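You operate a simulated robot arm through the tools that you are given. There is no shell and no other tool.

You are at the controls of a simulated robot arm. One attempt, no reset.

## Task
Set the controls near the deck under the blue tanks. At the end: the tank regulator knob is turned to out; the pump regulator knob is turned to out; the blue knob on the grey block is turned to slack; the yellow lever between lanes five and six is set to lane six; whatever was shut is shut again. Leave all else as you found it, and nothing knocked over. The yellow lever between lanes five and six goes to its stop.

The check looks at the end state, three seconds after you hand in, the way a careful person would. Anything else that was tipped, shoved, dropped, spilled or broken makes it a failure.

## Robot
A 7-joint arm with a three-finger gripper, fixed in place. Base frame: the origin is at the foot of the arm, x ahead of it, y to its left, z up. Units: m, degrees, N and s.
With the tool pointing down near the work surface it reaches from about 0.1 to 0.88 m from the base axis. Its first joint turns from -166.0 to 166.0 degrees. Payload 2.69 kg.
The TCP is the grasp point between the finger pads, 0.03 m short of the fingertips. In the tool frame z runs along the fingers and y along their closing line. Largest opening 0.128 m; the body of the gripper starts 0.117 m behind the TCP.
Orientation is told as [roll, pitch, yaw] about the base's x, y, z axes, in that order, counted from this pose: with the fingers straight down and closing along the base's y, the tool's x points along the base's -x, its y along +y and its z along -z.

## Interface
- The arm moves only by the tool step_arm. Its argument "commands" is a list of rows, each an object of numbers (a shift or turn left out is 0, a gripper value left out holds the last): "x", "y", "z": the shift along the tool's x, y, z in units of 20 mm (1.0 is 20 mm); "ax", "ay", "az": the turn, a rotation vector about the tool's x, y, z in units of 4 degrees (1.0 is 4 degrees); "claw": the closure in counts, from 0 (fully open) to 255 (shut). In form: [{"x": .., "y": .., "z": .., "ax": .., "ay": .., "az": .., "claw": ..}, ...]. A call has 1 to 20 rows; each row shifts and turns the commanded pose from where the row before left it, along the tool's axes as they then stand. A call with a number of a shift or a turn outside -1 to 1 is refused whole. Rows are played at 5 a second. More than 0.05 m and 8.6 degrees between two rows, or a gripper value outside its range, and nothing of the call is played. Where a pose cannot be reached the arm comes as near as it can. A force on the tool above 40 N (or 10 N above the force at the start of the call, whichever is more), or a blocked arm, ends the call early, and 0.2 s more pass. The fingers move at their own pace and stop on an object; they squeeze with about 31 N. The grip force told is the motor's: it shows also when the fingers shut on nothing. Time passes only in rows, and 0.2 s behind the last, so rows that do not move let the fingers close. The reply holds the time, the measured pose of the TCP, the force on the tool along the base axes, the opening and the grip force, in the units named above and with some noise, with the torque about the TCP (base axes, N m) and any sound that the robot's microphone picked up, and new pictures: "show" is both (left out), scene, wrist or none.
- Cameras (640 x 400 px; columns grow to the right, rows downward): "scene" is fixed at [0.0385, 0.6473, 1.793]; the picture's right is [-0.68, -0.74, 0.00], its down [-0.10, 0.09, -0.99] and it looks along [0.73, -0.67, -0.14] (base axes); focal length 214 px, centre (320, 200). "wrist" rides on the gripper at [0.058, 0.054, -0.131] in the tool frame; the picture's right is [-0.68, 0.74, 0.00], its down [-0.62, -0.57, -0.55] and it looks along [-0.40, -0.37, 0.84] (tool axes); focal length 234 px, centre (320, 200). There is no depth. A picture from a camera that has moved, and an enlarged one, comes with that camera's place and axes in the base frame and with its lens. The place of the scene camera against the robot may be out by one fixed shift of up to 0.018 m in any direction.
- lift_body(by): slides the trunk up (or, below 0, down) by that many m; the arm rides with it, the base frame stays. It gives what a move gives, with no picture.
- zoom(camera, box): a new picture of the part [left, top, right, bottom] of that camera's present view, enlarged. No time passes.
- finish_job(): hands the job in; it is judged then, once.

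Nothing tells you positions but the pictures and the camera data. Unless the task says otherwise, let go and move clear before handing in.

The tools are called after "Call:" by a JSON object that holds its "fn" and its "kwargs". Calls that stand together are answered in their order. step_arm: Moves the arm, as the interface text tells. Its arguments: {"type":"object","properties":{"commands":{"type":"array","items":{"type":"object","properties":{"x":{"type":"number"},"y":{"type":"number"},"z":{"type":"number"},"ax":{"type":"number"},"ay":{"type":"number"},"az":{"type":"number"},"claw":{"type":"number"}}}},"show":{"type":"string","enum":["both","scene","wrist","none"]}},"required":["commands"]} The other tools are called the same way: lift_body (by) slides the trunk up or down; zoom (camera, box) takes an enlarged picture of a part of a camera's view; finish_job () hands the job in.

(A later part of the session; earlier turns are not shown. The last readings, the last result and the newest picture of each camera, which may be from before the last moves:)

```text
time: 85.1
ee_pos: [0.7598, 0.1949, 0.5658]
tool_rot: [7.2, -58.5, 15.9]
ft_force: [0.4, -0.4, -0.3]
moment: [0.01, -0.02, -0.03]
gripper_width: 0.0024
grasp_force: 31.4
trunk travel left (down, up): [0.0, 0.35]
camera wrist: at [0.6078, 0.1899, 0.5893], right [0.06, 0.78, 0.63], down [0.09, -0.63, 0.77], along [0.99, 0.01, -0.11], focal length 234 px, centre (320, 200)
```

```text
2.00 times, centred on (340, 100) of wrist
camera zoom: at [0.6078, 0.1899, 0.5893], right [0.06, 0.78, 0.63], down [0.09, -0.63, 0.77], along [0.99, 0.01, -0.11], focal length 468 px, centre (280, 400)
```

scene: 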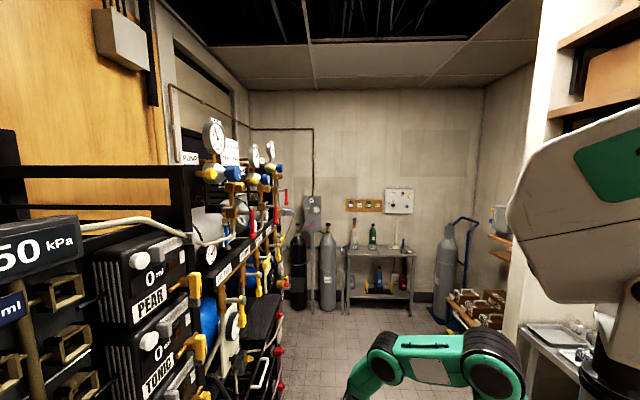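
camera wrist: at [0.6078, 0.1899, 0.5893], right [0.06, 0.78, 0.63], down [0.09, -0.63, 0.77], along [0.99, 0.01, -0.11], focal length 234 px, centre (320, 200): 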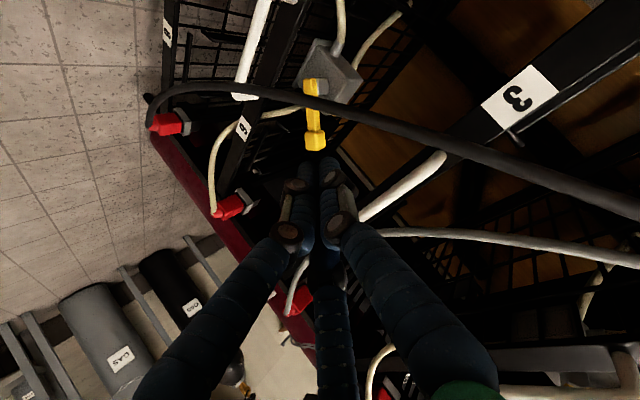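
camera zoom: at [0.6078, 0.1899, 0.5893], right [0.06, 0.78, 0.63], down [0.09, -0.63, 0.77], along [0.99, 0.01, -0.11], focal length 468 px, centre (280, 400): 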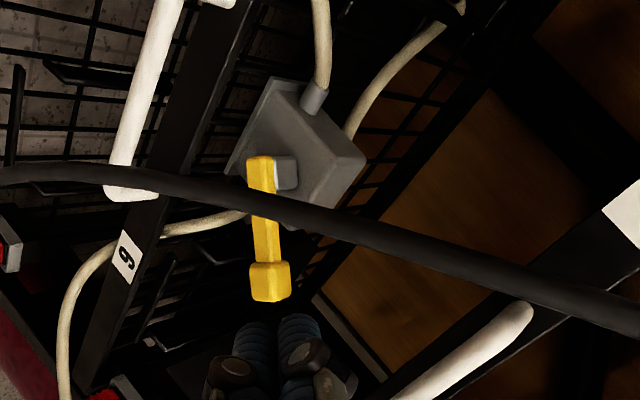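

The lever sits at about 43° right of its pivot, mirroring its start (137°), so lane six is set at the stop. Next is the blue knob on the grey block: I'll lift up and move left toward it.

Call:
{"fn": "step_arm", "kwargs": {"commands": [{"z": -1}, {"z": -1}, {"x": -0.862, "y": 0.068, "z": -0.516}, {"x": -0.862, "y": 0.068, "z": -0.516}, {"x": -0.862, "y": 0.068, "z": -0.516}, {"x": -0.862, "y": 0.068, "z": -0.516}, {"x": -0.862, "y": 0.068, "z": -0.516}, {"x": -0.862, "y": 0.068, "z": -0.516}, {"x": -0.862, "y": 0.068, "z": -0.516}, {"x": -0.862, "y": 0.068, "z": -0.516}, {"x": -0.862, "y": 0.068, "z": -0.516}, {"x": -0.862, "y": 0.068, "z": -0.516}, {"x": -0.862, "y": 0.068, "z": -0.516}, {"x": -0.862, "y": 0.068, "z": -0.516}, {"x": -0.862, "y": 0.068, "z": -0.516}], "show": "both"}}

```text
time: 88.3
ee_pos: [0.7287, 0.1844, 0.8505]
tool_rot: [7.4, -58.5, 15.8]
ft_force: [0.5, 0.2, 0.2]
moment: [0.0, -0.01, -0.01]
gripper_width: 0.002
grasp_force: 31.1
trunk travel left (down, up): [0.0, 0.35]
camera wrist: at [0.578, 0.1781, 0.8732], right [0.06, 0.78, 0.63], down [0.09, -0.63, 0.77], along [0.99, 0.01, -0.11], focal length 234 px, centre (320, 200)
```

scene: 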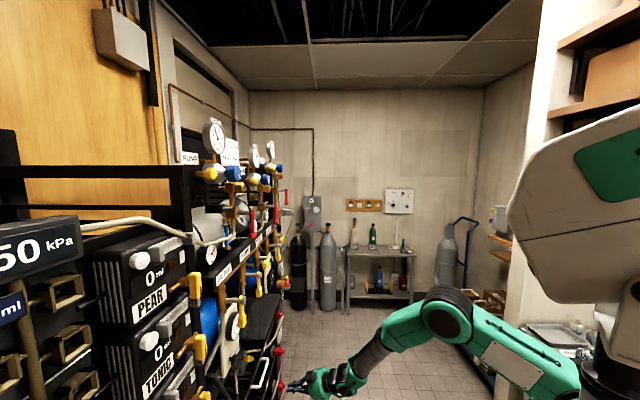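
wrist: 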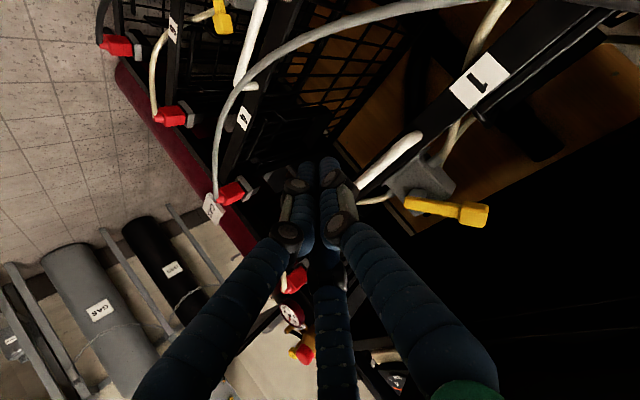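

Call:
{"fn": "step_arm", "kwargs": {"commands": [{"ax": -0.862, "ay": 0.068, "az": -0.516}, {"ax": -0.862, "ay": 0.068, "az": -0.516}, {"ax": -0.862, "ay": 0.068, "az": -0.516}, {"ax": -0.862, "ay": 0.068, "az": -0.516}, {"ax": -0.862, "ay": 0.068, "az": -0.516}, {"y": 1}, {"y": 1}, {"y": 1}, {"y": 1}, {"y": 1}, {"y": 1}, {"y": 1}, {"y": 1}, {"y": 1}, {"y": 1}], "show": "both"}}

```text
time: 91.5
ee_pos: [0.5953, 0.331, 0.8625]
tool_rot: [7.5, -58.5, 35.8]
ft_force: [0.2, -0.4, -0.2]
moment: [0.01, 0.0, -0.02]
gripper_width: 0.0025
grasp_force: 31.0
trunk travel left (down, up): [0.0, 0.35]
camera wrist: at [0.4549, 0.2739, 0.886], right [-0.21, 0.75, 0.63], down [0.31, -0.56, 0.77], along [0.93, 0.35, -0.11], focal length 234 px, centre (320, 200)
```

scene: 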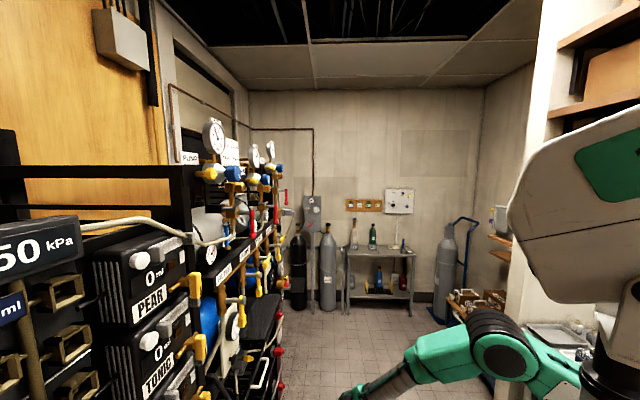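
wrist: 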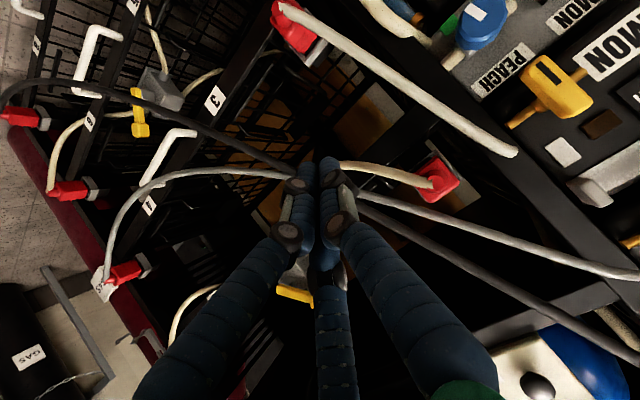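

Call:
{"fn": "zoom", "kwargs": {"camera": "wrist", "box": [400, 0, 560, 100]}}

Call:
{"fn": "step_arm", "kwargs": {"commands": [{"y": 1}, {"y": 1}, {"y": 1}, {"y": 1}, {"y": 1}], "show": "wrist"}}

```text
4.00 times, centred on (480, 50) of wrist
camera zoom: at [0.4549, 0.2739, 0.886], right [-0.21, 0.75, 0.63], down [0.31, -0.56, 0.77], along [0.93, 0.35, -0.11], focal length 937 px, centre (-320, 800)
```

zoom: 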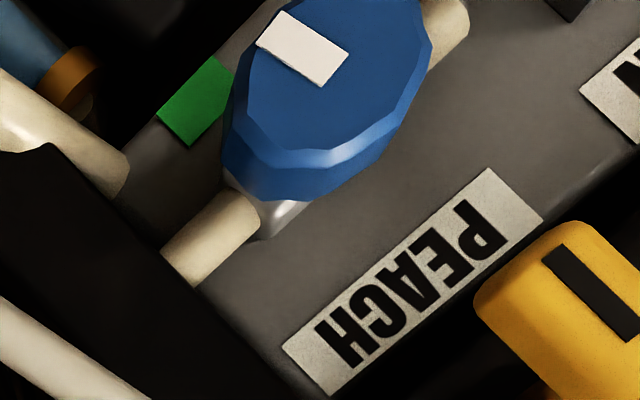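

```text
time: 92.7
ee_pos: [0.5283, 0.405, 0.8701]
tool_rot: [7.5, -58.5, 35.8]
ft_force: [0.3, -0.6, 0.9]
moment: [-0.02, -0.01, 0.01]
gripper_width: 0.0022
grasp_force: 31.0
trunk travel left (down, up): [0.0, 0.35]
camera wrist: at [0.3877, 0.3476, 0.8928], right [-0.21, 0.75, 0.63], down [0.31, -0.56, 0.77], along [0.93, 0.35, -0.11], focal length 234 px, centre (320, 200)
```

wrist: 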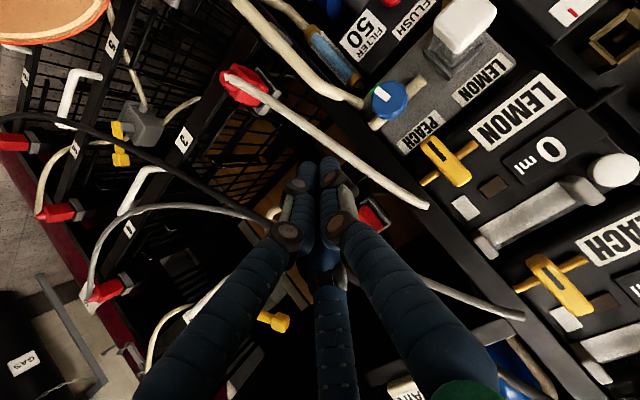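

Call:
{"fn": "zoom", "kwargs": {"camera": "wrist", "box": [330, 50, 450, 150]}}

Call:
{"fn": "zoom", "kwargs": {"camera": "wrist", "box": [60, 20, 240, 180]}}

```text
4.00 times, centred on (390, 100) of wrist
camera zoom: at [0.3877, 0.3476, 0.8928], right [-0.21, 0.75, 0.63], down [0.31, -0.56, 0.77], along [0.93, 0.35, -0.11], focal length 937 px, centre (40, 600)
```

zoom: 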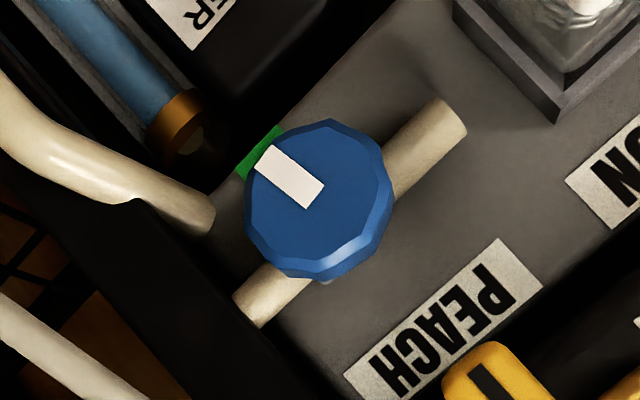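

```text
2.50 times, centred on (150, 100) of wrist
camera zoom: at [0.3877, 0.3476, 0.8928], right [-0.21, 0.75, 0.63], down [0.31, -0.56, 0.77], along [0.93, 0.35, -0.11], focal length 585 px, centre (745, 450)
```

zoom: 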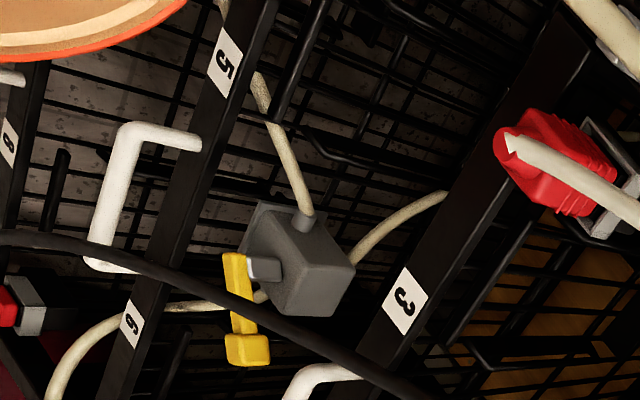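

The lever clearly points toward lane 6. The blue knob's pointer stands at a single green mark below it. I'll shallow the pitch further, half-open the hand and line up in front of the knob.

Call:
{"fn": "step_arm", "kwargs": {"commands": [{"ay": -1, "claw": 110}, {"ay": -1}, {"ay": -1}, {"ay": -0.5}], "show": "wrist"}}

```text
time: 93.7
ee_pos: [0.5407, 0.3876, 0.874]
tool_rot: [13.4, -72.2, 29.9]
ft_force: [-0.3, -0.5, -0.5]
moment: [0.0, 0.0, -0.03]
gripper_width: 0.0726
grasp_force: 0.1
out of reach, approached as far as the arm can: row 2, 3, 4
trunk travel left (down, up): [0.0, 0.35]
camera wrist: at [0.3992, 0.3294, 0.8631], right [-0.32, 0.64, 0.7], down [0.17, -0.68, 0.71], along [0.93, 0.34, 0.11], focal length 234 px, centre (320, 200)
```

wrist: 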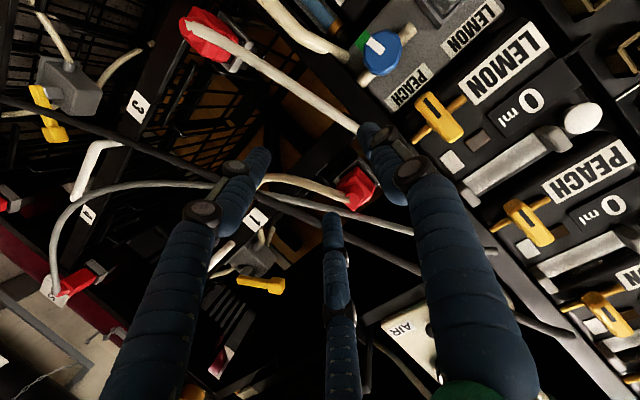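

Call:
{"fn": "step_arm", "kwargs": {"commands": [{"x": -0.073, "y": 0.95, "z": 0.457}, {"x": -0.073, "y": 0.95, "z": 0.457}, {"x": -0.073, "y": 0.95, "z": 0.457}, {"x": -0.073, "y": 0.95, "z": 0.457}, {"x": -0.073, "y": 0.95, "z": 0.457}], "show": "wrist"}}

Call:
{"fn": "zoom", "kwargs": {"camera": "wrist", "box": [200, 80, 440, 230]}}

```text
time: 94.9
ee_pos: [0.5633, 0.4175, 0.8923]
tool_rot: [13.9, -72.0, 30.1]
ft_force: [0.1, 0.1, -0.3]
moment: [0.03, -0.02, -0.01]
gripper_width: 0.0727
grasp_force: 0.1
out of reach, approached as far as the arm can: row 1, 2, 3, 4, 5
trunk travel left (down, up): [0.0, 0.35]
camera wrist: at [0.4232, 0.3593, 0.881], right [-0.32, 0.64, 0.7], down [0.18, -0.68, 0.71], along [0.93, 0.35, 0.11], focal length 234 px, centre (320, 200)
```

wrist: 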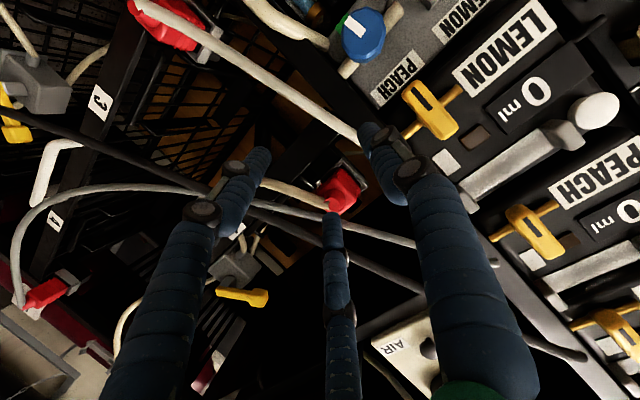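

```text
2.67 times, centred on (320, 155) of wrist
camera zoom: at [0.4232, 0.3593, 0.881], right [-0.32, 0.64, 0.7], down [0.18, -0.68, 0.71], along [0.93, 0.35, 0.11], focal length 624 px, centre (320, 320)
```

zoom: 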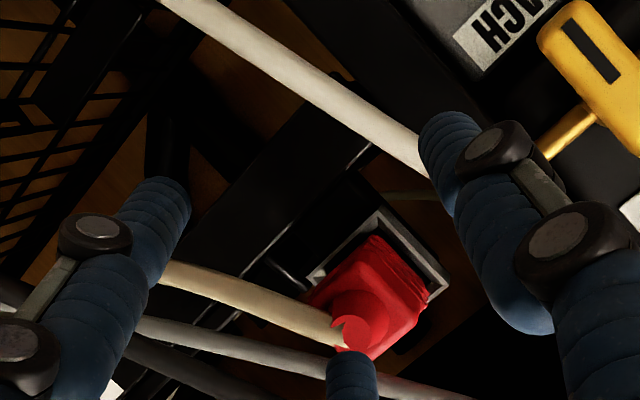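

Left motion at this shallow pitch is blocked by the wrist limit. I'll back away from the rack and flip the wrist by swinging the tool out to the left and back, which should allow a level approach.

Call:
{"fn": "step_arm", "kwargs": {"commands": [{"ay": 1}, {"ay": 1}, {"ay": 1}, {"ay": 0.5}, {"x": 0.202, "y": -0.023, "z": -0.927}, {"x": 0.202, "y": -0.023, "z": -0.927}, {"x": 0.202, "y": -0.023, "z": -0.927}, {"x": 0.202, "y": -0.023, "z": -0.927}, {"x": 0.202, "y": -0.023, "z": -0.927}, {"x": 0.202, "y": -0.023, "z": -0.927}, {"x": 0.202, "y": -0.023, "z": -0.927}], "show": "wrist"}}

```text
time: 97.3
ee_pos: [0.4781, 0.3286, 0.9346]
tool_rot: [7.6, -58.6, 35.7]
ft_force: [0.3, 0.4, 0.2]
moment: [0.0, -0.01, 0.0]
gripper_width: 0.0729
grasp_force: 0.0
trunk travel left (down, up): [0.0, 0.35]
camera wrist: at [0.336, 0.271, 0.9578], right [-0.21, 0.75, 0.63], down [0.31, -0.56, 0.77], along [0.93, 0.35, -0.11], focal length 234 px, centre (320, 200)
```

wrist: 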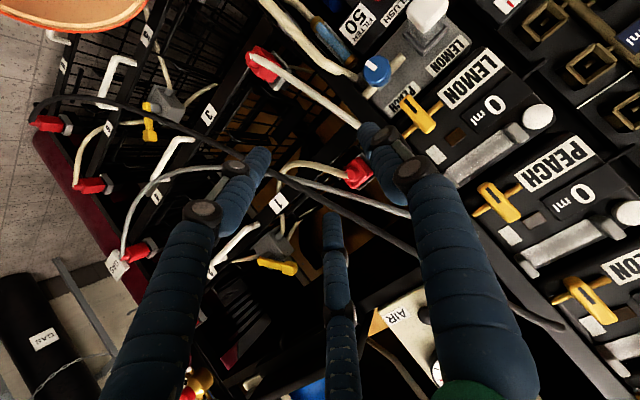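

Call:
{"fn": "step_arm", "kwargs": {"commands": [{"ax": -0.862, "ay": 0.068, "az": -0.516}, {"ax": -0.862, "ay": 0.068, "az": -0.516}, {"ax": -0.862, "ay": 0.068, "az": -0.516}, {"ax": -0.862, "ay": 0.068, "az": -0.516}, {"ax": -0.862, "ay": 0.068, "az": -0.516}, {"ax": -0.862, "ay": 0.068, "az": -0.516}, {"ax": -0.862, "ay": 0.068, "az": -0.516}, {"ax": -0.862, "ay": 0.068, "az": -0.516}, {"ax": -0.862, "ay": 0.068, "az": -0.516}, {"ax": -0.862, "ay": 0.068, "az": -0.516}, {"ax": -0.862, "ay": 0.068, "az": -0.516}, {"ax": -0.862, "ay": 0.068, "az": -0.516}, {"ax": -0.862, "ay": 0.068, "az": -0.516}, {"ax": -0.862, "ay": 0.068, "az": -0.516}, {"ax": -0.862, "ay": 0.068, "az": -0.516}], "show": "both"}}

```text
time: 100.5
ee_pos: [0.4759, 0.3287, 0.9356]
tool_rot: [8.0, -58.9, 95.7]
ft_force: [-0.3, 0.9, -0.2]
moment: [0.02, -0.01, -0.07]
gripper_width: 0.073
grasp_force: 0.0
trunk travel left (down, up): [0.0, 0.35]
camera wrist: at [0.4567, 0.178, 0.9589], right [-0.75, 0.19, 0.63], down [0.64, -0.01, 0.77], along [0.15, 0.98, -0.11], focal length 234 px, centre (320, 200)
```

scene: 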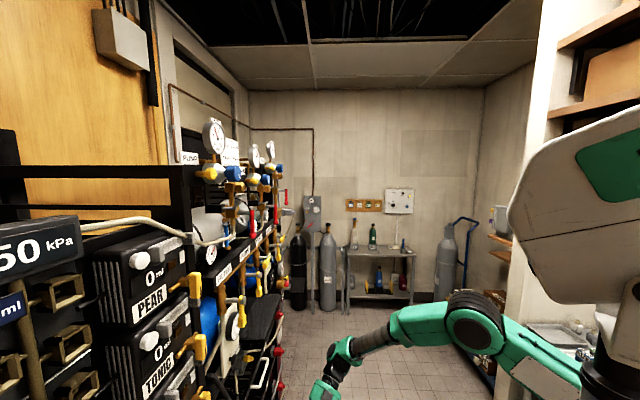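
wrist: 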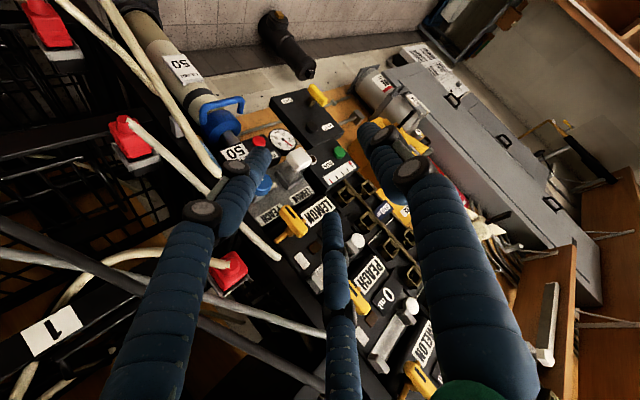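

Call:
{"fn": "step_arm", "kwargs": {"commands": [{"ay": -1}, {"ay": -1}, {"ay": -1}, {"ay": -1}, {"ay": -1}, {"ay": -1}, {"ay": -1}], "show": "scene"}}

```text
time: 102.1
ee_pos: [0.4766, 0.3292, 0.9355]
tool_rot: [55.2, -85.0, 47.6]
ft_force: [0.1, -0.5, -0.4]
moment: [-0.05, -0.01, -0.02]
gripper_width: 0.0727
grasp_force: 0.0
trunk travel left (down, up): [0.0, 0.35]
```

scene: 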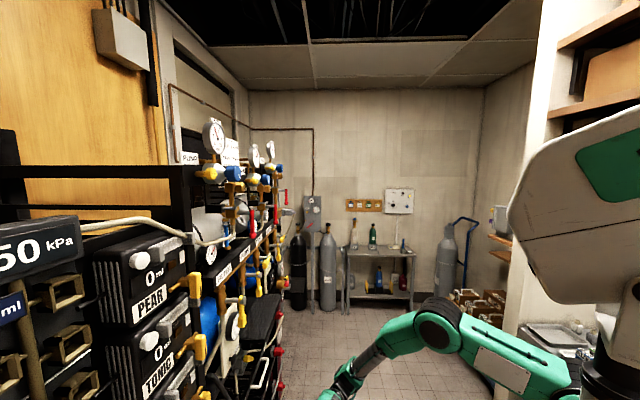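

Call:
{"fn": "step_arm", "kwargs": {"commands": [{"ax": 0.995, "ay": -0.068, "az": 0.051}, {"ax": 0.995, "ay": -0.068, "az": 0.051}, {"ax": 0.995, "ay": -0.068, "az": 0.051}, {"ax": 0.995, "ay": -0.068, "az": 0.051}, {"ax": 0.995, "ay": -0.068, "az": 0.051}, {"ax": 0.995, "ay": -0.068, "az": 0.051}, {"ax": 0.995, "ay": -0.068, "az": 0.051}, {"ax": 0.995, "ay": -0.068, "az": 0.051}, {"ax": 0.995, "ay": -0.068, "az": 0.051}, {"ax": 0.995, "ay": -0.068, "az": 0.051}], "show": "both"}}

```text
time: 104.3
ee_pos: [0.4772, 0.3288, 0.9353]
tool_rot: [51.8, -84.8, 10.9]
ft_force: [1.0, 0.3, 0.1]
moment: [-0.03, -0.02, 0.04]
gripper_width: 0.0729
grasp_force: 0.1
trunk travel left (down, up): [0.0, 0.35]
camera wrist: at [0.3645, 0.2348, 0.8902], right [-0.59, 0.35, 0.73], down [0.31, -0.74, 0.6], along [0.75, 0.58, 0.33], focal length 234 px, centre (320, 200)
```

scene: 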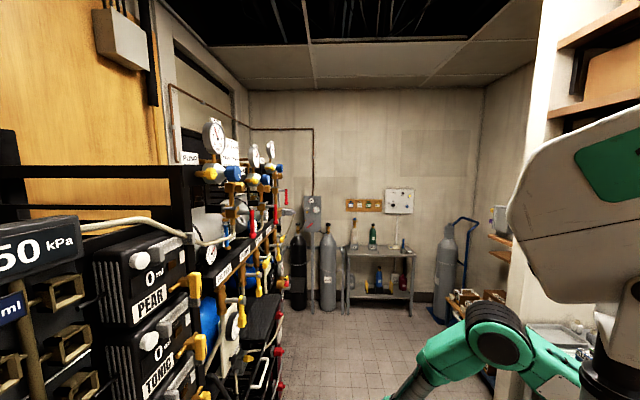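
wrist: 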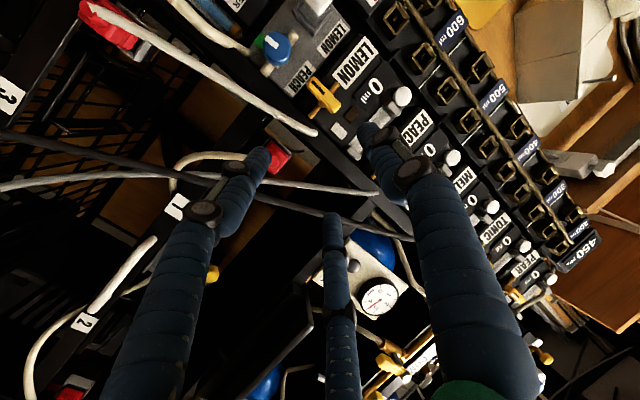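

Call:
{"fn": "step_arm", "kwargs": {"commands": [{"ax": 0.995, "ay": -0.068, "az": 0.051}, {"ax": 0.995, "ay": -0.068, "az": 0.051}, {"ax": 0.995, "ay": -0.068, "az": 0.051}, {"ax": 0.995, "ay": -0.068, "az": 0.051}], "show": "wrist"}}

```text
time: 105.3
ee_pos: [0.4757, 0.3288, 0.9354]
tool_rot: [51.0, -84.8, -4.4]
ft_force: [-0.5, -0.2, 0.4]
moment: [0.0, 0.01, 0.02]
gripper_width: 0.0729
grasp_force: 0.0
trunk travel left (down, up): [0.0, 0.35]
camera wrist: at [0.3427, 0.2699, 0.8903], right [-0.47, 0.5, 0.73], down [0.09, -0.79, 0.6], along [0.88, 0.35, 0.33], focal length 234 px, centre (320, 200)
```

wrist: 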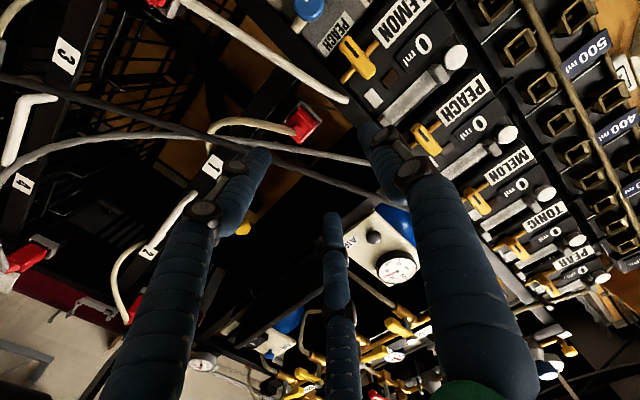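

The tool is now level, pointing straight at the rack, with no reach complaints. I'll line up with the knob: left and down.

Call:
{"fn": "step_arm", "kwargs": {"commands": [{"x": 0.927, "y": 0.683, "z": 0.067}, {"x": 0.927, "y": 0.683, "z": 0.067}, {"x": 0.927, "y": 0.683, "z": 0.067}, {"x": 0.927, "y": 0.683, "z": 0.067}, {"x": 0.927, "y": 0.683, "z": 0.067}, {"x": 0.927, "y": 0.683, "z": 0.067}], "show": "wrist"}}

Call:
{"fn": "zoom", "kwargs": {"camera": "wrist", "box": [240, 40, 400, 180]}}

```text
time: 106.7
ee_pos: [0.4475, 0.3481, 0.8467]
tool_rot: [56.1, -83.9, -8.7]
ft_force: [0.4, -0.7, -0.2]
moment: [-0.05, 0.06, 0.01]
gripper_width: 0.0728
grasp_force: 0.0
out of reach, approached as far as the arm can: row 3, 4, 5, 6
trunk travel left (down, up): [0.0, 0.35]
camera wrist: at [0.3147, 0.2883, 0.8028], right [-0.47, 0.49, 0.74], down [0.11, -0.8, 0.59], along [0.88, 0.36, 0.32], focal length 234 px, centre (320, 200)
```

wrist: 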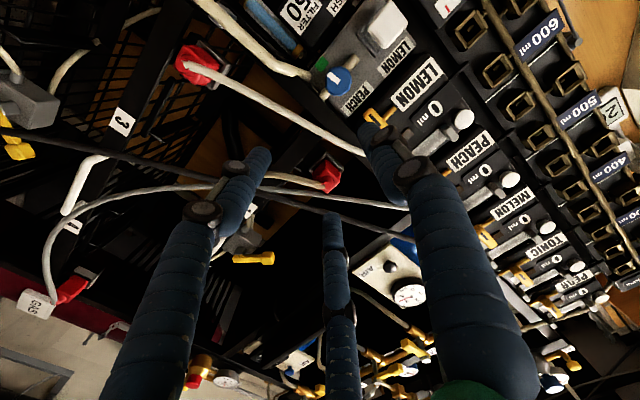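

```text
2.86 times, centred on (320, 110) of wrist
camera zoom: at [0.3147, 0.2883, 0.8028], right [-0.47, 0.49, 0.74], down [0.11, -0.8, 0.59], along [0.88, 0.36, 0.32], focal length 669 px, centre (320, 457)
```

zoom: 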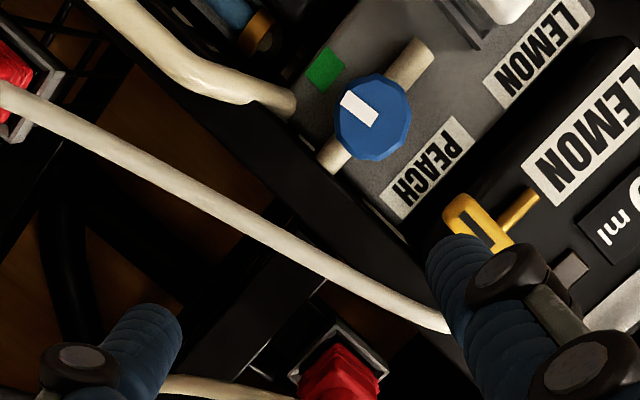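

Call:
{"fn": "step_arm", "kwargs": {"commands": [{"x": -0.05, "y": -0.02, "z": 1}, {"x": -0.05, "y": -0.02, "z": 1}, {"x": -0.05, "y": -0.02, "z": 1}, {"x": -0.05, "y": -0.02, "z": 1}, {"x": 0.07, "y": 1, "z": 0.03}, {"x": 0.07, "y": 1, "z": 0.03}, {"x": 0.07, "y": 1, "z": 0.03}], "show": "wrist"}}

```text
time: 108.3
ee_pos: [0.5017, 0.3872, 0.8483]
tool_rot: [50.1, -84.8, -2.2]
ft_force: [0.0, -0.2, 0.0]
moment: [-0.01, -0.01, -0.02]
gripper_width: 0.073
grasp_force: 0.0
out of reach, approached as far as the arm can: row 1, 2, 3, 4, 5, 6, 7
trunk travel left (down, up): [0.0, 0.35]
camera wrist: at [0.3694, 0.3256, 0.8036], right [-0.48, 0.49, 0.72], down [0.1, -0.79, 0.61], along [0.87, 0.37, 0.33], focal length 234 px, centre (320, 200)
```

wrist: 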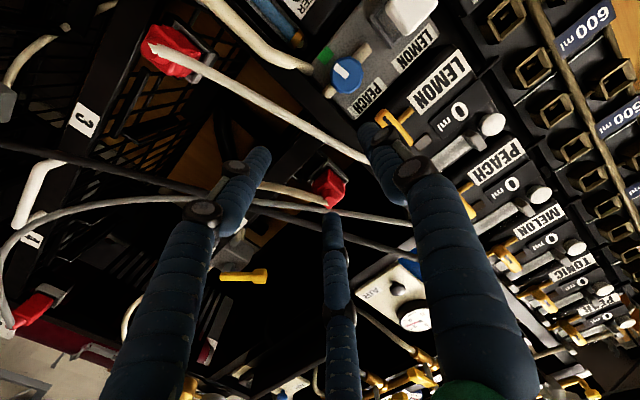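

Call:
{"fn": "step_arm", "kwargs": {"commands": [{"ax": -0.995, "ay": 0.068, "az": -0.051}, {"ax": -0.995, "ay": 0.068, "az": -0.051}, {"ax": -0.995, "ay": 0.068, "az": -0.051}, {"ax": -0.995, "ay": 0.068, "az": -0.051}, {"x": 0.07, "y": 0.95, "z": -0.25}, {"x": 0.07, "y": 0.95, "z": -0.25}, {"x": 0.07, "y": 0.95, "z": -0.25}], "show": "wrist"}}

```text
time: 109.9
ee_pos: [0.4462, 0.3997, 0.8486]
tool_rot: [52.3, -84.8, 10.6]
ft_force: [0.7, -0.4, -0.2]
moment: [-0.03, -0.01, 0.03]
gripper_width: 0.0729
grasp_force: 0.1
trunk travel left (down, up): [0.0, 0.35]
camera wrist: at [0.3337, 0.3062, 0.8034], right [-0.59, 0.35, 0.73], down [0.31, -0.74, 0.6], along [0.74, 0.58, 0.33], focal length 234 px, centre (320, 200)
```

wrist: 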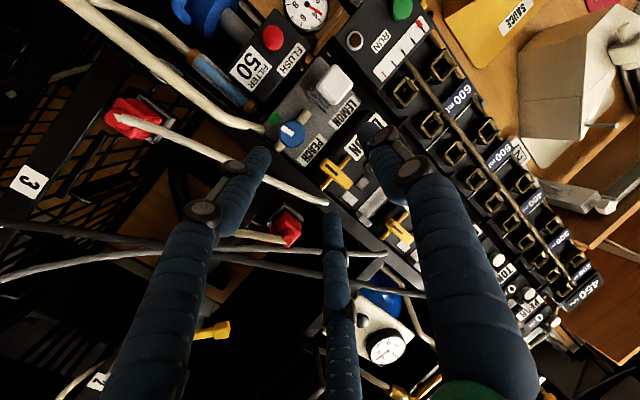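

Yawing the tool 18° frees the motion. Now I'll roll the hand so the fingers close vertically on the knob, leaving room to turn it counter-clockwise.

Call:
{"fn": "step_arm", "kwargs": {"commands": [{"az": 1}, {"az": 1}, {"az": 1}, {"az": 1}, {"az": 1}, {"az": 1}, {"az": 1}, {"az": 1}, {"az": 1}, {"az": 1}, {"az": 1}, {"az": 1}, {"az": 1}, {"az": 1}, {"az": 1}, {"az": 1}, {"az": 1}, {"az": 1}, {"az": 1}, {"az": 1}], "show": "wrist"}}

```text
time: 114.1
ee_pos: [0.4455, 0.3987, 0.8491]
tool_rot: [86.8, -5.8, -26.9]
ft_force: [0.0, -0.3, -0.3]
moment: [0.03, -0.04, -0.01]
gripper_width: 0.0728
grasp_force: 0.0
trunk travel left (down, up): [0.0, 0.35]
camera wrist: at [0.3303, 0.3128, 0.9058], right [0.55, -0.23, 0.8], down [0.33, -0.82, -0.47], along [0.76, 0.53, -0.37], focal length 234 px, centre (320, 200)
```

wrist: 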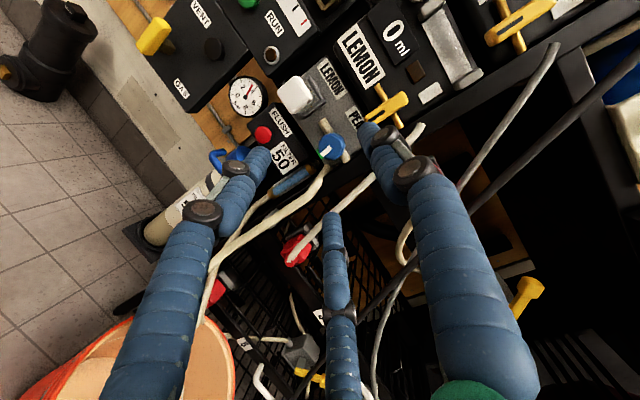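

Call:
{"fn": "step_arm", "kwargs": {"commands": [{"x": -0.2235, "y": -0.071, "z": 0.948}, {"x": -0.2235, "y": -0.071, "z": 0.948}, {"x": -0.2235, "y": -0.071, "z": 0.948}, {"x": -0.2235, "y": -0.071, "z": 0.948}, {"x": -0.2235, "y": -0.071, "z": 0.948}, {"x": -0.2235, "y": -0.071, "z": 0.948}, {"x": -0.2235, "y": -0.071, "z": 0.948}], "show": "wrist"}}

Call:
{"fn": "zoom", "kwargs": {"camera": "wrist", "box": [230, 90, 430, 230]}}

```text
time: 115.7
ee_pos: [0.5351, 0.5023, 0.8353]
tool_rot: [86.8, -5.9, -26.7]
ft_force: [-0.1, 0.2, 0.6]
moment: [-0.03, 0.04, -0.01]
gripper_width: 0.0728
grasp_force: 0.0
trunk travel left (down, up): [0.0, 0.35]
camera wrist: at [0.4196, 0.4167, 0.8913], right [0.55, -0.23, 0.8], down [0.33, -0.82, -0.47], along [0.76, 0.53, -0.37], focal length 234 px, centre (320, 200)
```

wrist: 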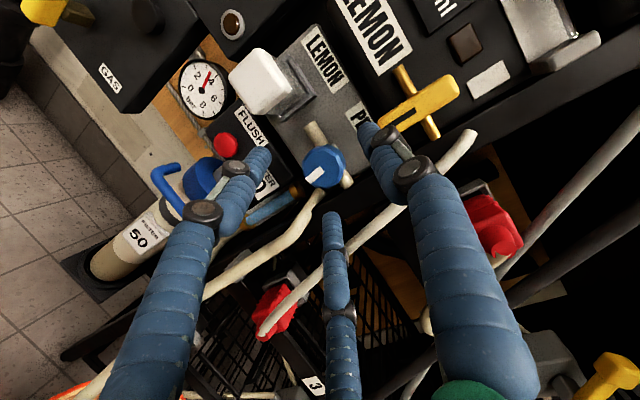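

```text
2.86 times, centred on (330, 160) of wrist
camera zoom: at [0.4196, 0.4167, 0.8913], right [0.55, -0.23, 0.8], down [0.33, -0.82, -0.47], along [0.76, 0.53, -0.37], focal length 669 px, centre (291, 314)
```

zoom: 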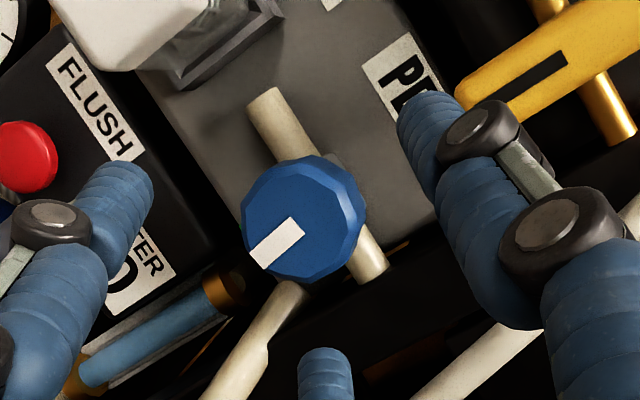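

Call:
{"fn": "step_arm", "kwargs": {"commands": [{"x": -0.165, "y": -0.039, "z": 0.694}, {"x": -0.165, "y": -0.039, "z": 0.694}, {"x": -0.165, "y": -0.039, "z": 0.694}, {"x": -0.165, "y": -0.039, "z": 0.694}], "show": "wrist"}}

Call:
{"fn": "zoom", "kwargs": {"camera": "wrist", "box": [230, 90, 430, 230]}}

```text
time: 116.7
ee_pos: [0.5718, 0.5445, 0.8281]
tool_rot: [86.7, -5.9, -26.9]
ft_force: [-5.8, -8.0, -1.7]
moment: [-0.09, -0.14, -0.38]
gripper_width: 0.0735
grasp_force: 0.0
trunk travel left (down, up): [0.0, 0.35]
camera wrist: at [0.4567, 0.459, 0.8854], right [0.55, -0.23, 0.8], down [0.33, -0.82, -0.47], along [0.76, 0.53, -0.37], focal length 234 px, centre (320, 200)
```

wrist: 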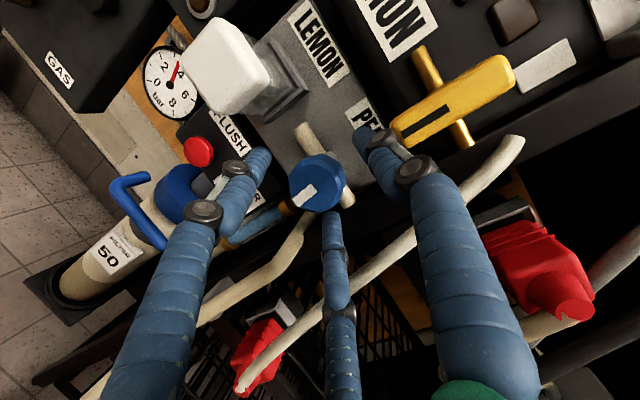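

```text
2.86 times, centred on (330, 160) of wrist
camera zoom: at [0.4567, 0.459, 0.8854], right [0.55, -0.23, 0.8], down [0.33, -0.82, -0.47], along [0.76, 0.53, -0.37], focal length 669 px, centre (291, 314)
```

zoom: 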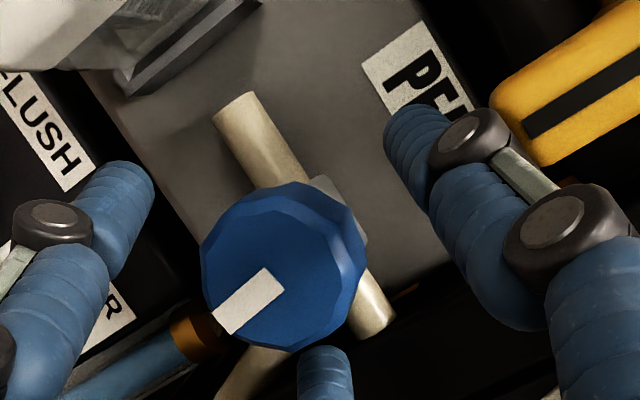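

Slight contact: a finger is touching the knob rim. I'll back off, open a bit more, shift about 7 mm left/up and approach again.

Call:
{"fn": "step_arm", "kwargs": {"commands": [{"z": -0.75, "claw": 70}, {"x": 0.3, "y": 0.25, "z": 0.05}, {"z": 0}], "show": "wrist"}}

Call:
{"fn": "zoom", "kwargs": {"camera": "wrist", "box": [230, 90, 430, 230]}}

```text
time: 117.5
ee_pos: [0.5605, 0.5354, 0.8347]
tool_rot: [86.8, -5.9, -26.7]
ft_force: [-0.2, -0.5, -1.9]
moment: [0.02, -0.02, 0.03]
gripper_width: 0.0954
grasp_force: 0.0
trunk travel left (down, up): [0.0, 0.35]
camera wrist: at [0.4452, 0.45, 0.8916], right [0.55, -0.23, 0.8], down [0.34, -0.82, -0.47], along [0.76, 0.53, -0.37], focal length 234 px, centre (320, 200)
```

wrist: 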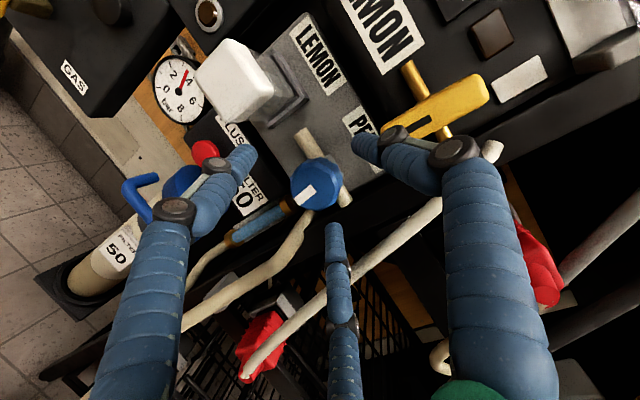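

```text
2.86 times, centred on (330, 160) of wrist
camera zoom: at [0.4452, 0.45, 0.8916], right [0.55, -0.23, 0.8], down [0.34, -0.82, -0.47], along [0.76, 0.53, -0.37], focal length 669 px, centre (291, 314)
```

zoom: 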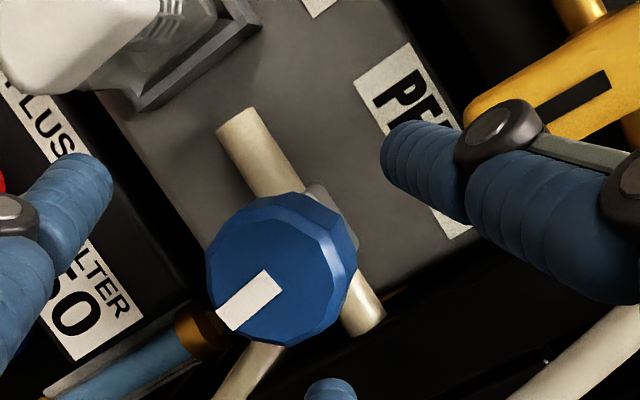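

Call:
{"fn": "step_arm", "kwargs": {"commands": [{"x": -0.28, "y": -0.2, "z": -0.09, "claw": 100}, {"z": 0.3}, {"z": 0.25}], "show": "wrist"}}

Call:
{"fn": "zoom", "kwargs": {"camera": "wrist", "box": [230, 90, 430, 230]}}

```text
time: 118.3
ee_pos: [0.5701, 0.5407, 0.8319]
tool_rot: [86.7, -6.0, -26.8]
ft_force: [-0.9, -1.0, -2.0]
moment: [0.06, -0.07, 0.01]
gripper_width: 0.0794
grasp_force: 0.2
trunk travel left (down, up): [0.0, 0.35]
camera wrist: at [0.4545, 0.4551, 0.888], right [0.55, -0.23, 0.8], down [0.34, -0.82, -0.47], along [0.76, 0.53, -0.37], focal length 234 px, centre (320, 200)
```

wrist: 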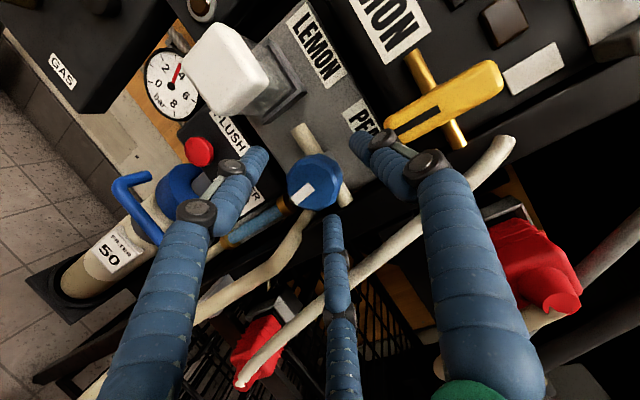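

```text
2.86 times, centred on (330, 160) of wrist
camera zoom: at [0.4545, 0.4551, 0.888], right [0.55, -0.23, 0.8], down [0.34, -0.82, -0.47], along [0.76, 0.53, -0.37], focal length 669 px, centre (291, 314)
```

zoom: 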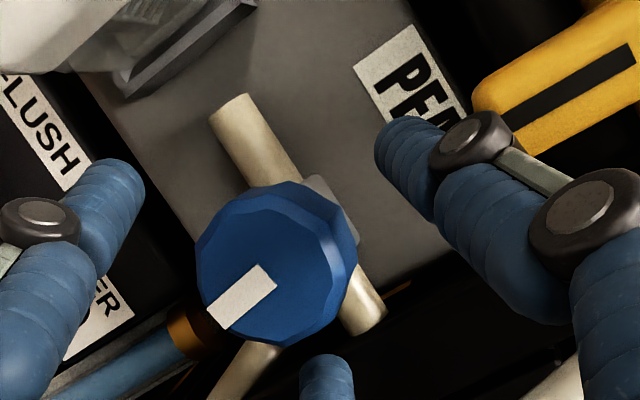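

Aligned within a few millimetres. Now I'll close on the knob.

Call:
{"fn": "step_arm", "kwargs": {"commands": [{"claw": 170}, {"claw": 255}, {"claw": 255}, {"claw": 255}], "show": "wrist"}}

Call:
{"fn": "zoom", "kwargs": {"camera": "wrist", "box": [230, 90, 430, 230]}}

```text
time: 119.3
ee_pos: [0.5689, 0.5422, 0.8325]
tool_rot: [86.8, -5.9, -26.8]
ft_force: [0.4, 4.8, -0.7]
moment: [0.13, -0.11, -0.44]
gripper_width: 0.0456
grasp_force: 30.8
trunk travel left (down, up): [0.0, 0.35]
camera wrist: at [0.4547, 0.4554, 0.8881], right [0.55, -0.23, 0.8], down [0.34, -0.82, -0.47], along [0.76, 0.53, -0.37], focal length 234 px, centre (320, 200)
```

wrist: 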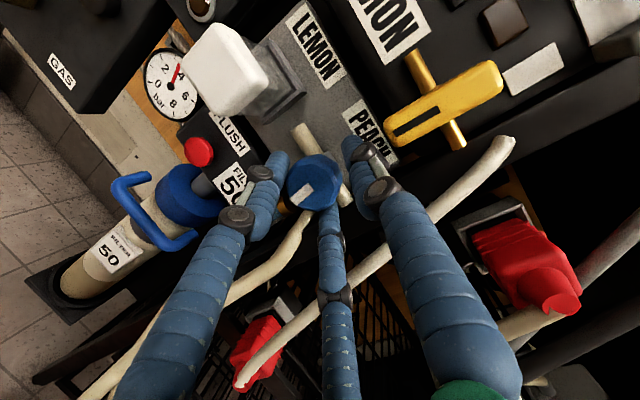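

```text
2.86 times, centred on (330, 160) of wrist
camera zoom: at [0.4547, 0.4554, 0.8881], right [0.55, -0.23, 0.8], down [0.34, -0.82, -0.47], along [0.76, 0.53, -0.37], focal length 669 px, centre (291, 314)
```

zoom: 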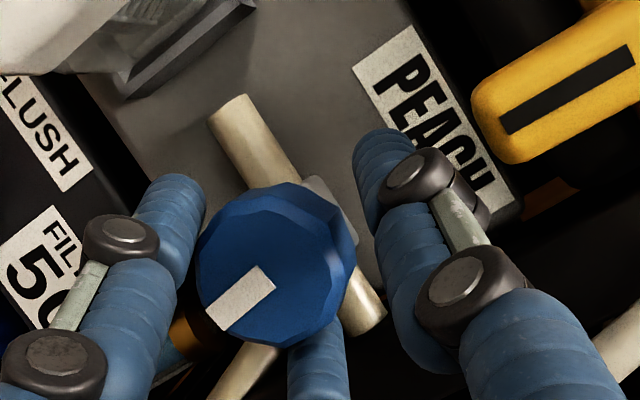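

The knob is gripped (46 mm). I'll try a small counter-clockwise turn first and watch the pointer and the torque.

Call:
{"fn": "step_arm", "kwargs": {"commands": [{"az": -0.5}, {"az": -0.5}, {"az": -0.5}, {"az": -0.5}, {"az": -0.5}, {"az": -0.5}], "show": "wrist"}}

Call:
{"fn": "zoom", "kwargs": {"camera": "wrist", "box": [230, 90, 430, 230]}}

```text
time: 120.7
ee_pos: [0.5692, 0.5412, 0.8285]
tool_rot: [86.5, -17.9, -26.0]
ft_force: [14.1, 3.8, -28.5]
moment: [-0.66, 0.44, -0.63]
gripper_width: 0.0423
grasp_force: 31.1
trunk travel left (down, up): [0.0, 0.35]
camera wrist: at [0.4468, 0.4581, 0.8711], right [0.4, -0.14, 0.91], down [0.42, -0.85, -0.32], along [0.82, 0.5, -0.28], focal length 234 px, centre (320, 200)
```

wrist: 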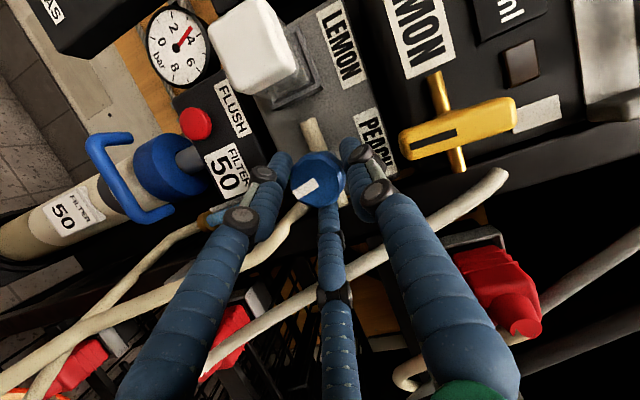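

```text
2.86 times, centred on (330, 160) of wrist
camera zoom: at [0.4468, 0.4581, 0.8711], right [0.4, -0.14, 0.91], down [0.42, -0.85, -0.32], along [0.82, 0.5, -0.28], focal length 669 px, centre (291, 314)
```

zoom: 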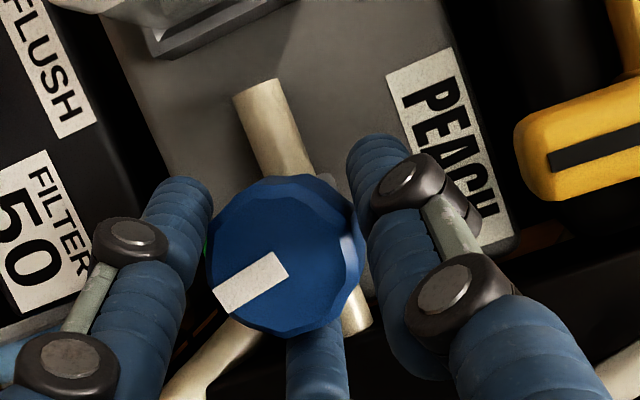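

The knob turns with the hand, counter-clockwise away from the green mark, with little torque. I'll compensate the small centring error and keep turning.

Call:
{"fn": "step_arm", "kwargs": {"commands": [{"y": -0.18}, {"az": -0.5}, {"az": -0.5}, {"az": -0.5}, {"az": -0.5}], "show": "none"}}

```text
time: 121.9
ee_pos: [0.5711, 0.5405, 0.8262]
tool_rot: [86.3, -25.9, -25.5]
ft_force: [6.0, -20.6, -25.9]
moment: [-0.73, 0.51, -0.94]
gripper_width: 0.0397
grasp_force: 44.6
trunk travel left (down, up): [0.0, 0.35]
```

Call:
{"fn": "step_arm", "kwargs": {"commands": [{"claw": 130}, {"claw": 130}], "show": "wrist"}}

Call:
{"fn": "zoom", "kwargs": {"camera": "wrist", "box": [230, 90, 430, 230]}}

```text
time: 122.5
ee_pos: [0.5694, 0.5418, 0.8302]
tool_rot: [86.5, -25.9, -25.6]
ft_force: [-0.7, 0.4, 0.1]
moment: [-0.05, 0.01, -0.01]
gripper_width: 0.0628
grasp_force: 0.0
trunk travel left (down, up): [0.0, 0.35]
camera wrist: at [0.4433, 0.4603, 0.8612], right [0.28, -0.08, 0.96], down [0.46, -0.86, -0.21], along [0.84, 0.5, -0.2], focal length 234 px, centre (320, 200)
```

wrist: 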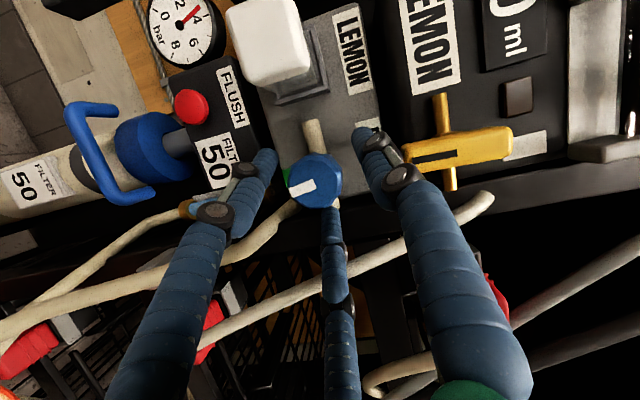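

```text
2.86 times, centred on (330, 160) of wrist
camera zoom: at [0.4433, 0.4603, 0.8612], right [0.28, -0.08, 0.96], down [0.46, -0.86, -0.21], along [0.84, 0.5, -0.2], focal length 669 px, centre (291, 314)
```

zoom: 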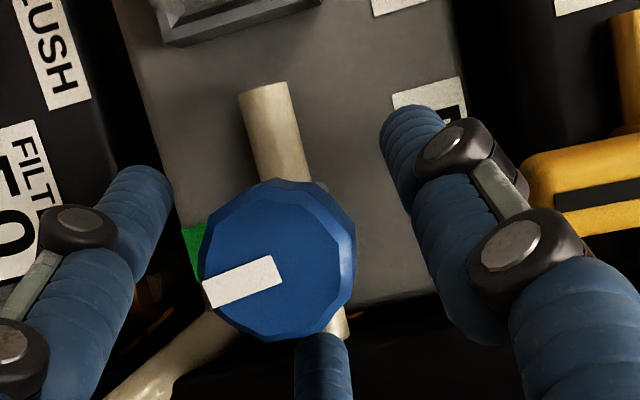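

The pointer has moved about 25° counter-clockwise from the green mark. I'll re-grip and from now on rotate about the knob's own axis rather than the tilted tool axis.

Call:
{"fn": "step_arm", "kwargs": {"commands": [{"y": -0.1}, {"claw": 255}, {"claw": 255}, {"claw": 255}], "show": "none"}}

Call:
{"fn": "step_arm", "kwargs": {"commands": [{"ax": 0.148, "ay": 0.039, "az": -0.478}, {"ax": 0.148, "ay": 0.039, "az": -0.478}, {"ax": 0.148, "ay": 0.039, "az": -0.478}, {"ax": 0.148, "ay": 0.039, "az": -0.478}, {"ax": 0.148, "ay": 0.039, "az": -0.478}], "show": "none"}}

```text
time: 123.5
ee_pos: [0.5697, 0.5407, 0.8261]
tool_rot: [86.4, -25.9, -25.5]
ft_force: [7.0, -0.2, -8.6]
moment: [-0.1, 0.04, -0.69]
gripper_width: 0.0396
grasp_force: 45.0
trunk travel left (down, up): [0.0, 0.35]
```

```text
time: 124.7
ee_pos: [0.5708, 0.5414, 0.8273]
tool_rot: [82.5, -35.4, -23.4]
ft_force: [1.4, 21.0, -6.2]
moment: [-0.18, 0.14, -0.23]
gripper_width: 0.0396
grasp_force: 45.0
trunk travel left (down, up): [0.0, 0.35]
```

Call:
{"fn": "step_arm", "kwargs": {"commands": [{"ax": 0.148, "ay": 0.039, "az": -0.478}, {"ax": 0.148, "ay": 0.039, "az": -0.478}, {"ax": 0.148, "ay": 0.039, "az": -0.478}, {"ax": 0.148, "ay": 0.039, "az": -0.478}], "show": "wrist"}}

Call:
{"fn": "zoom", "kwargs": {"camera": "wrist", "box": [230, 90, 430, 230]}}

```text
time: 125.7
ee_pos: [0.5703, 0.5418, 0.8272]
tool_rot: [78.9, -42.8, -21.2]
ft_force: [1.2, 20.9, 11.3]
moment: [0.01, 0.08, 0.09]
gripper_width: 0.0395
grasp_force: 45.2
trunk travel left (down, up): [0.0, 0.35]
camera wrist: at [0.4385, 0.4649, 0.8471], right [0.06, 0.13, 0.99], down [0.47, -0.88, 0.09], along [0.88, 0.46, -0.11], focal length 234 px, centre (320, 200)
```

wrist: 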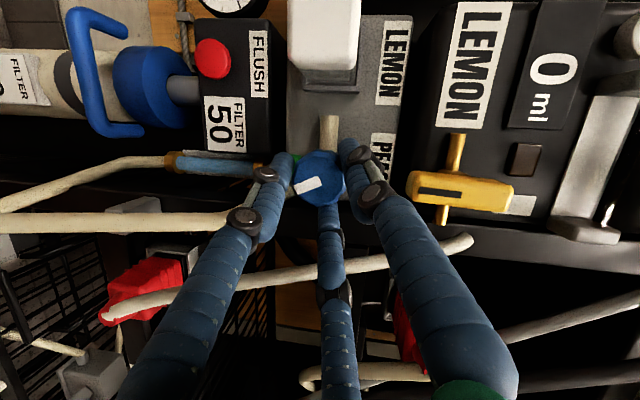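

```text
2.86 times, centred on (330, 160) of wrist
camera zoom: at [0.4385, 0.4649, 0.8471], right [0.06, 0.13, 0.99], down [0.47, -0.88, 0.09], along [0.88, 0.46, -0.11], focal length 669 px, centre (291, 314)
```

zoom: 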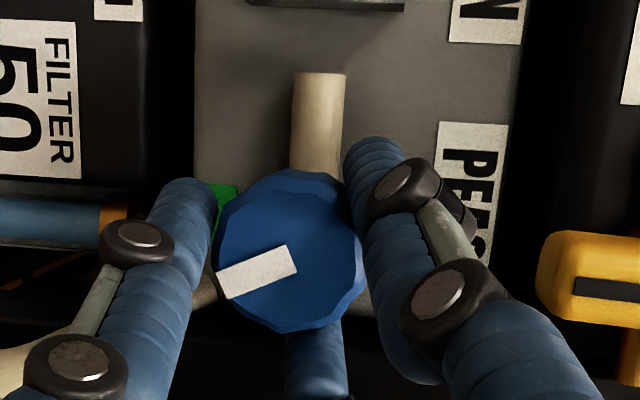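

It keeps turning smoothly (about 38° so far). Continuing with small centring corrections.

Call:
{"fn": "step_arm", "kwargs": {"commands": [{"y": 0.12, "z": 0.05}, {"ax": 0.218, "ay": 0.064, "az": -0.716}, {"ax": 0.218, "ay": 0.064, "az": -0.716}, {"ax": 0.218, "ay": 0.064, "az": -0.716}, {"ax": 0.218, "ay": 0.064, "az": -0.716}, {"ax": 0.218, "ay": 0.064, "az": -0.716}], "show": "none"}}

```text
time: 127.1
ee_pos: [0.5697, 0.541, 0.8301]
tool_rot: [67.9, -56.1, -13.0]
ft_force: [9.2, -11.0, 14.7]
moment: [0.19, -0.17, -0.69]
gripper_width: 0.0395
grasp_force: 45.1
trunk travel left (down, up): [0.0, 0.35]
```

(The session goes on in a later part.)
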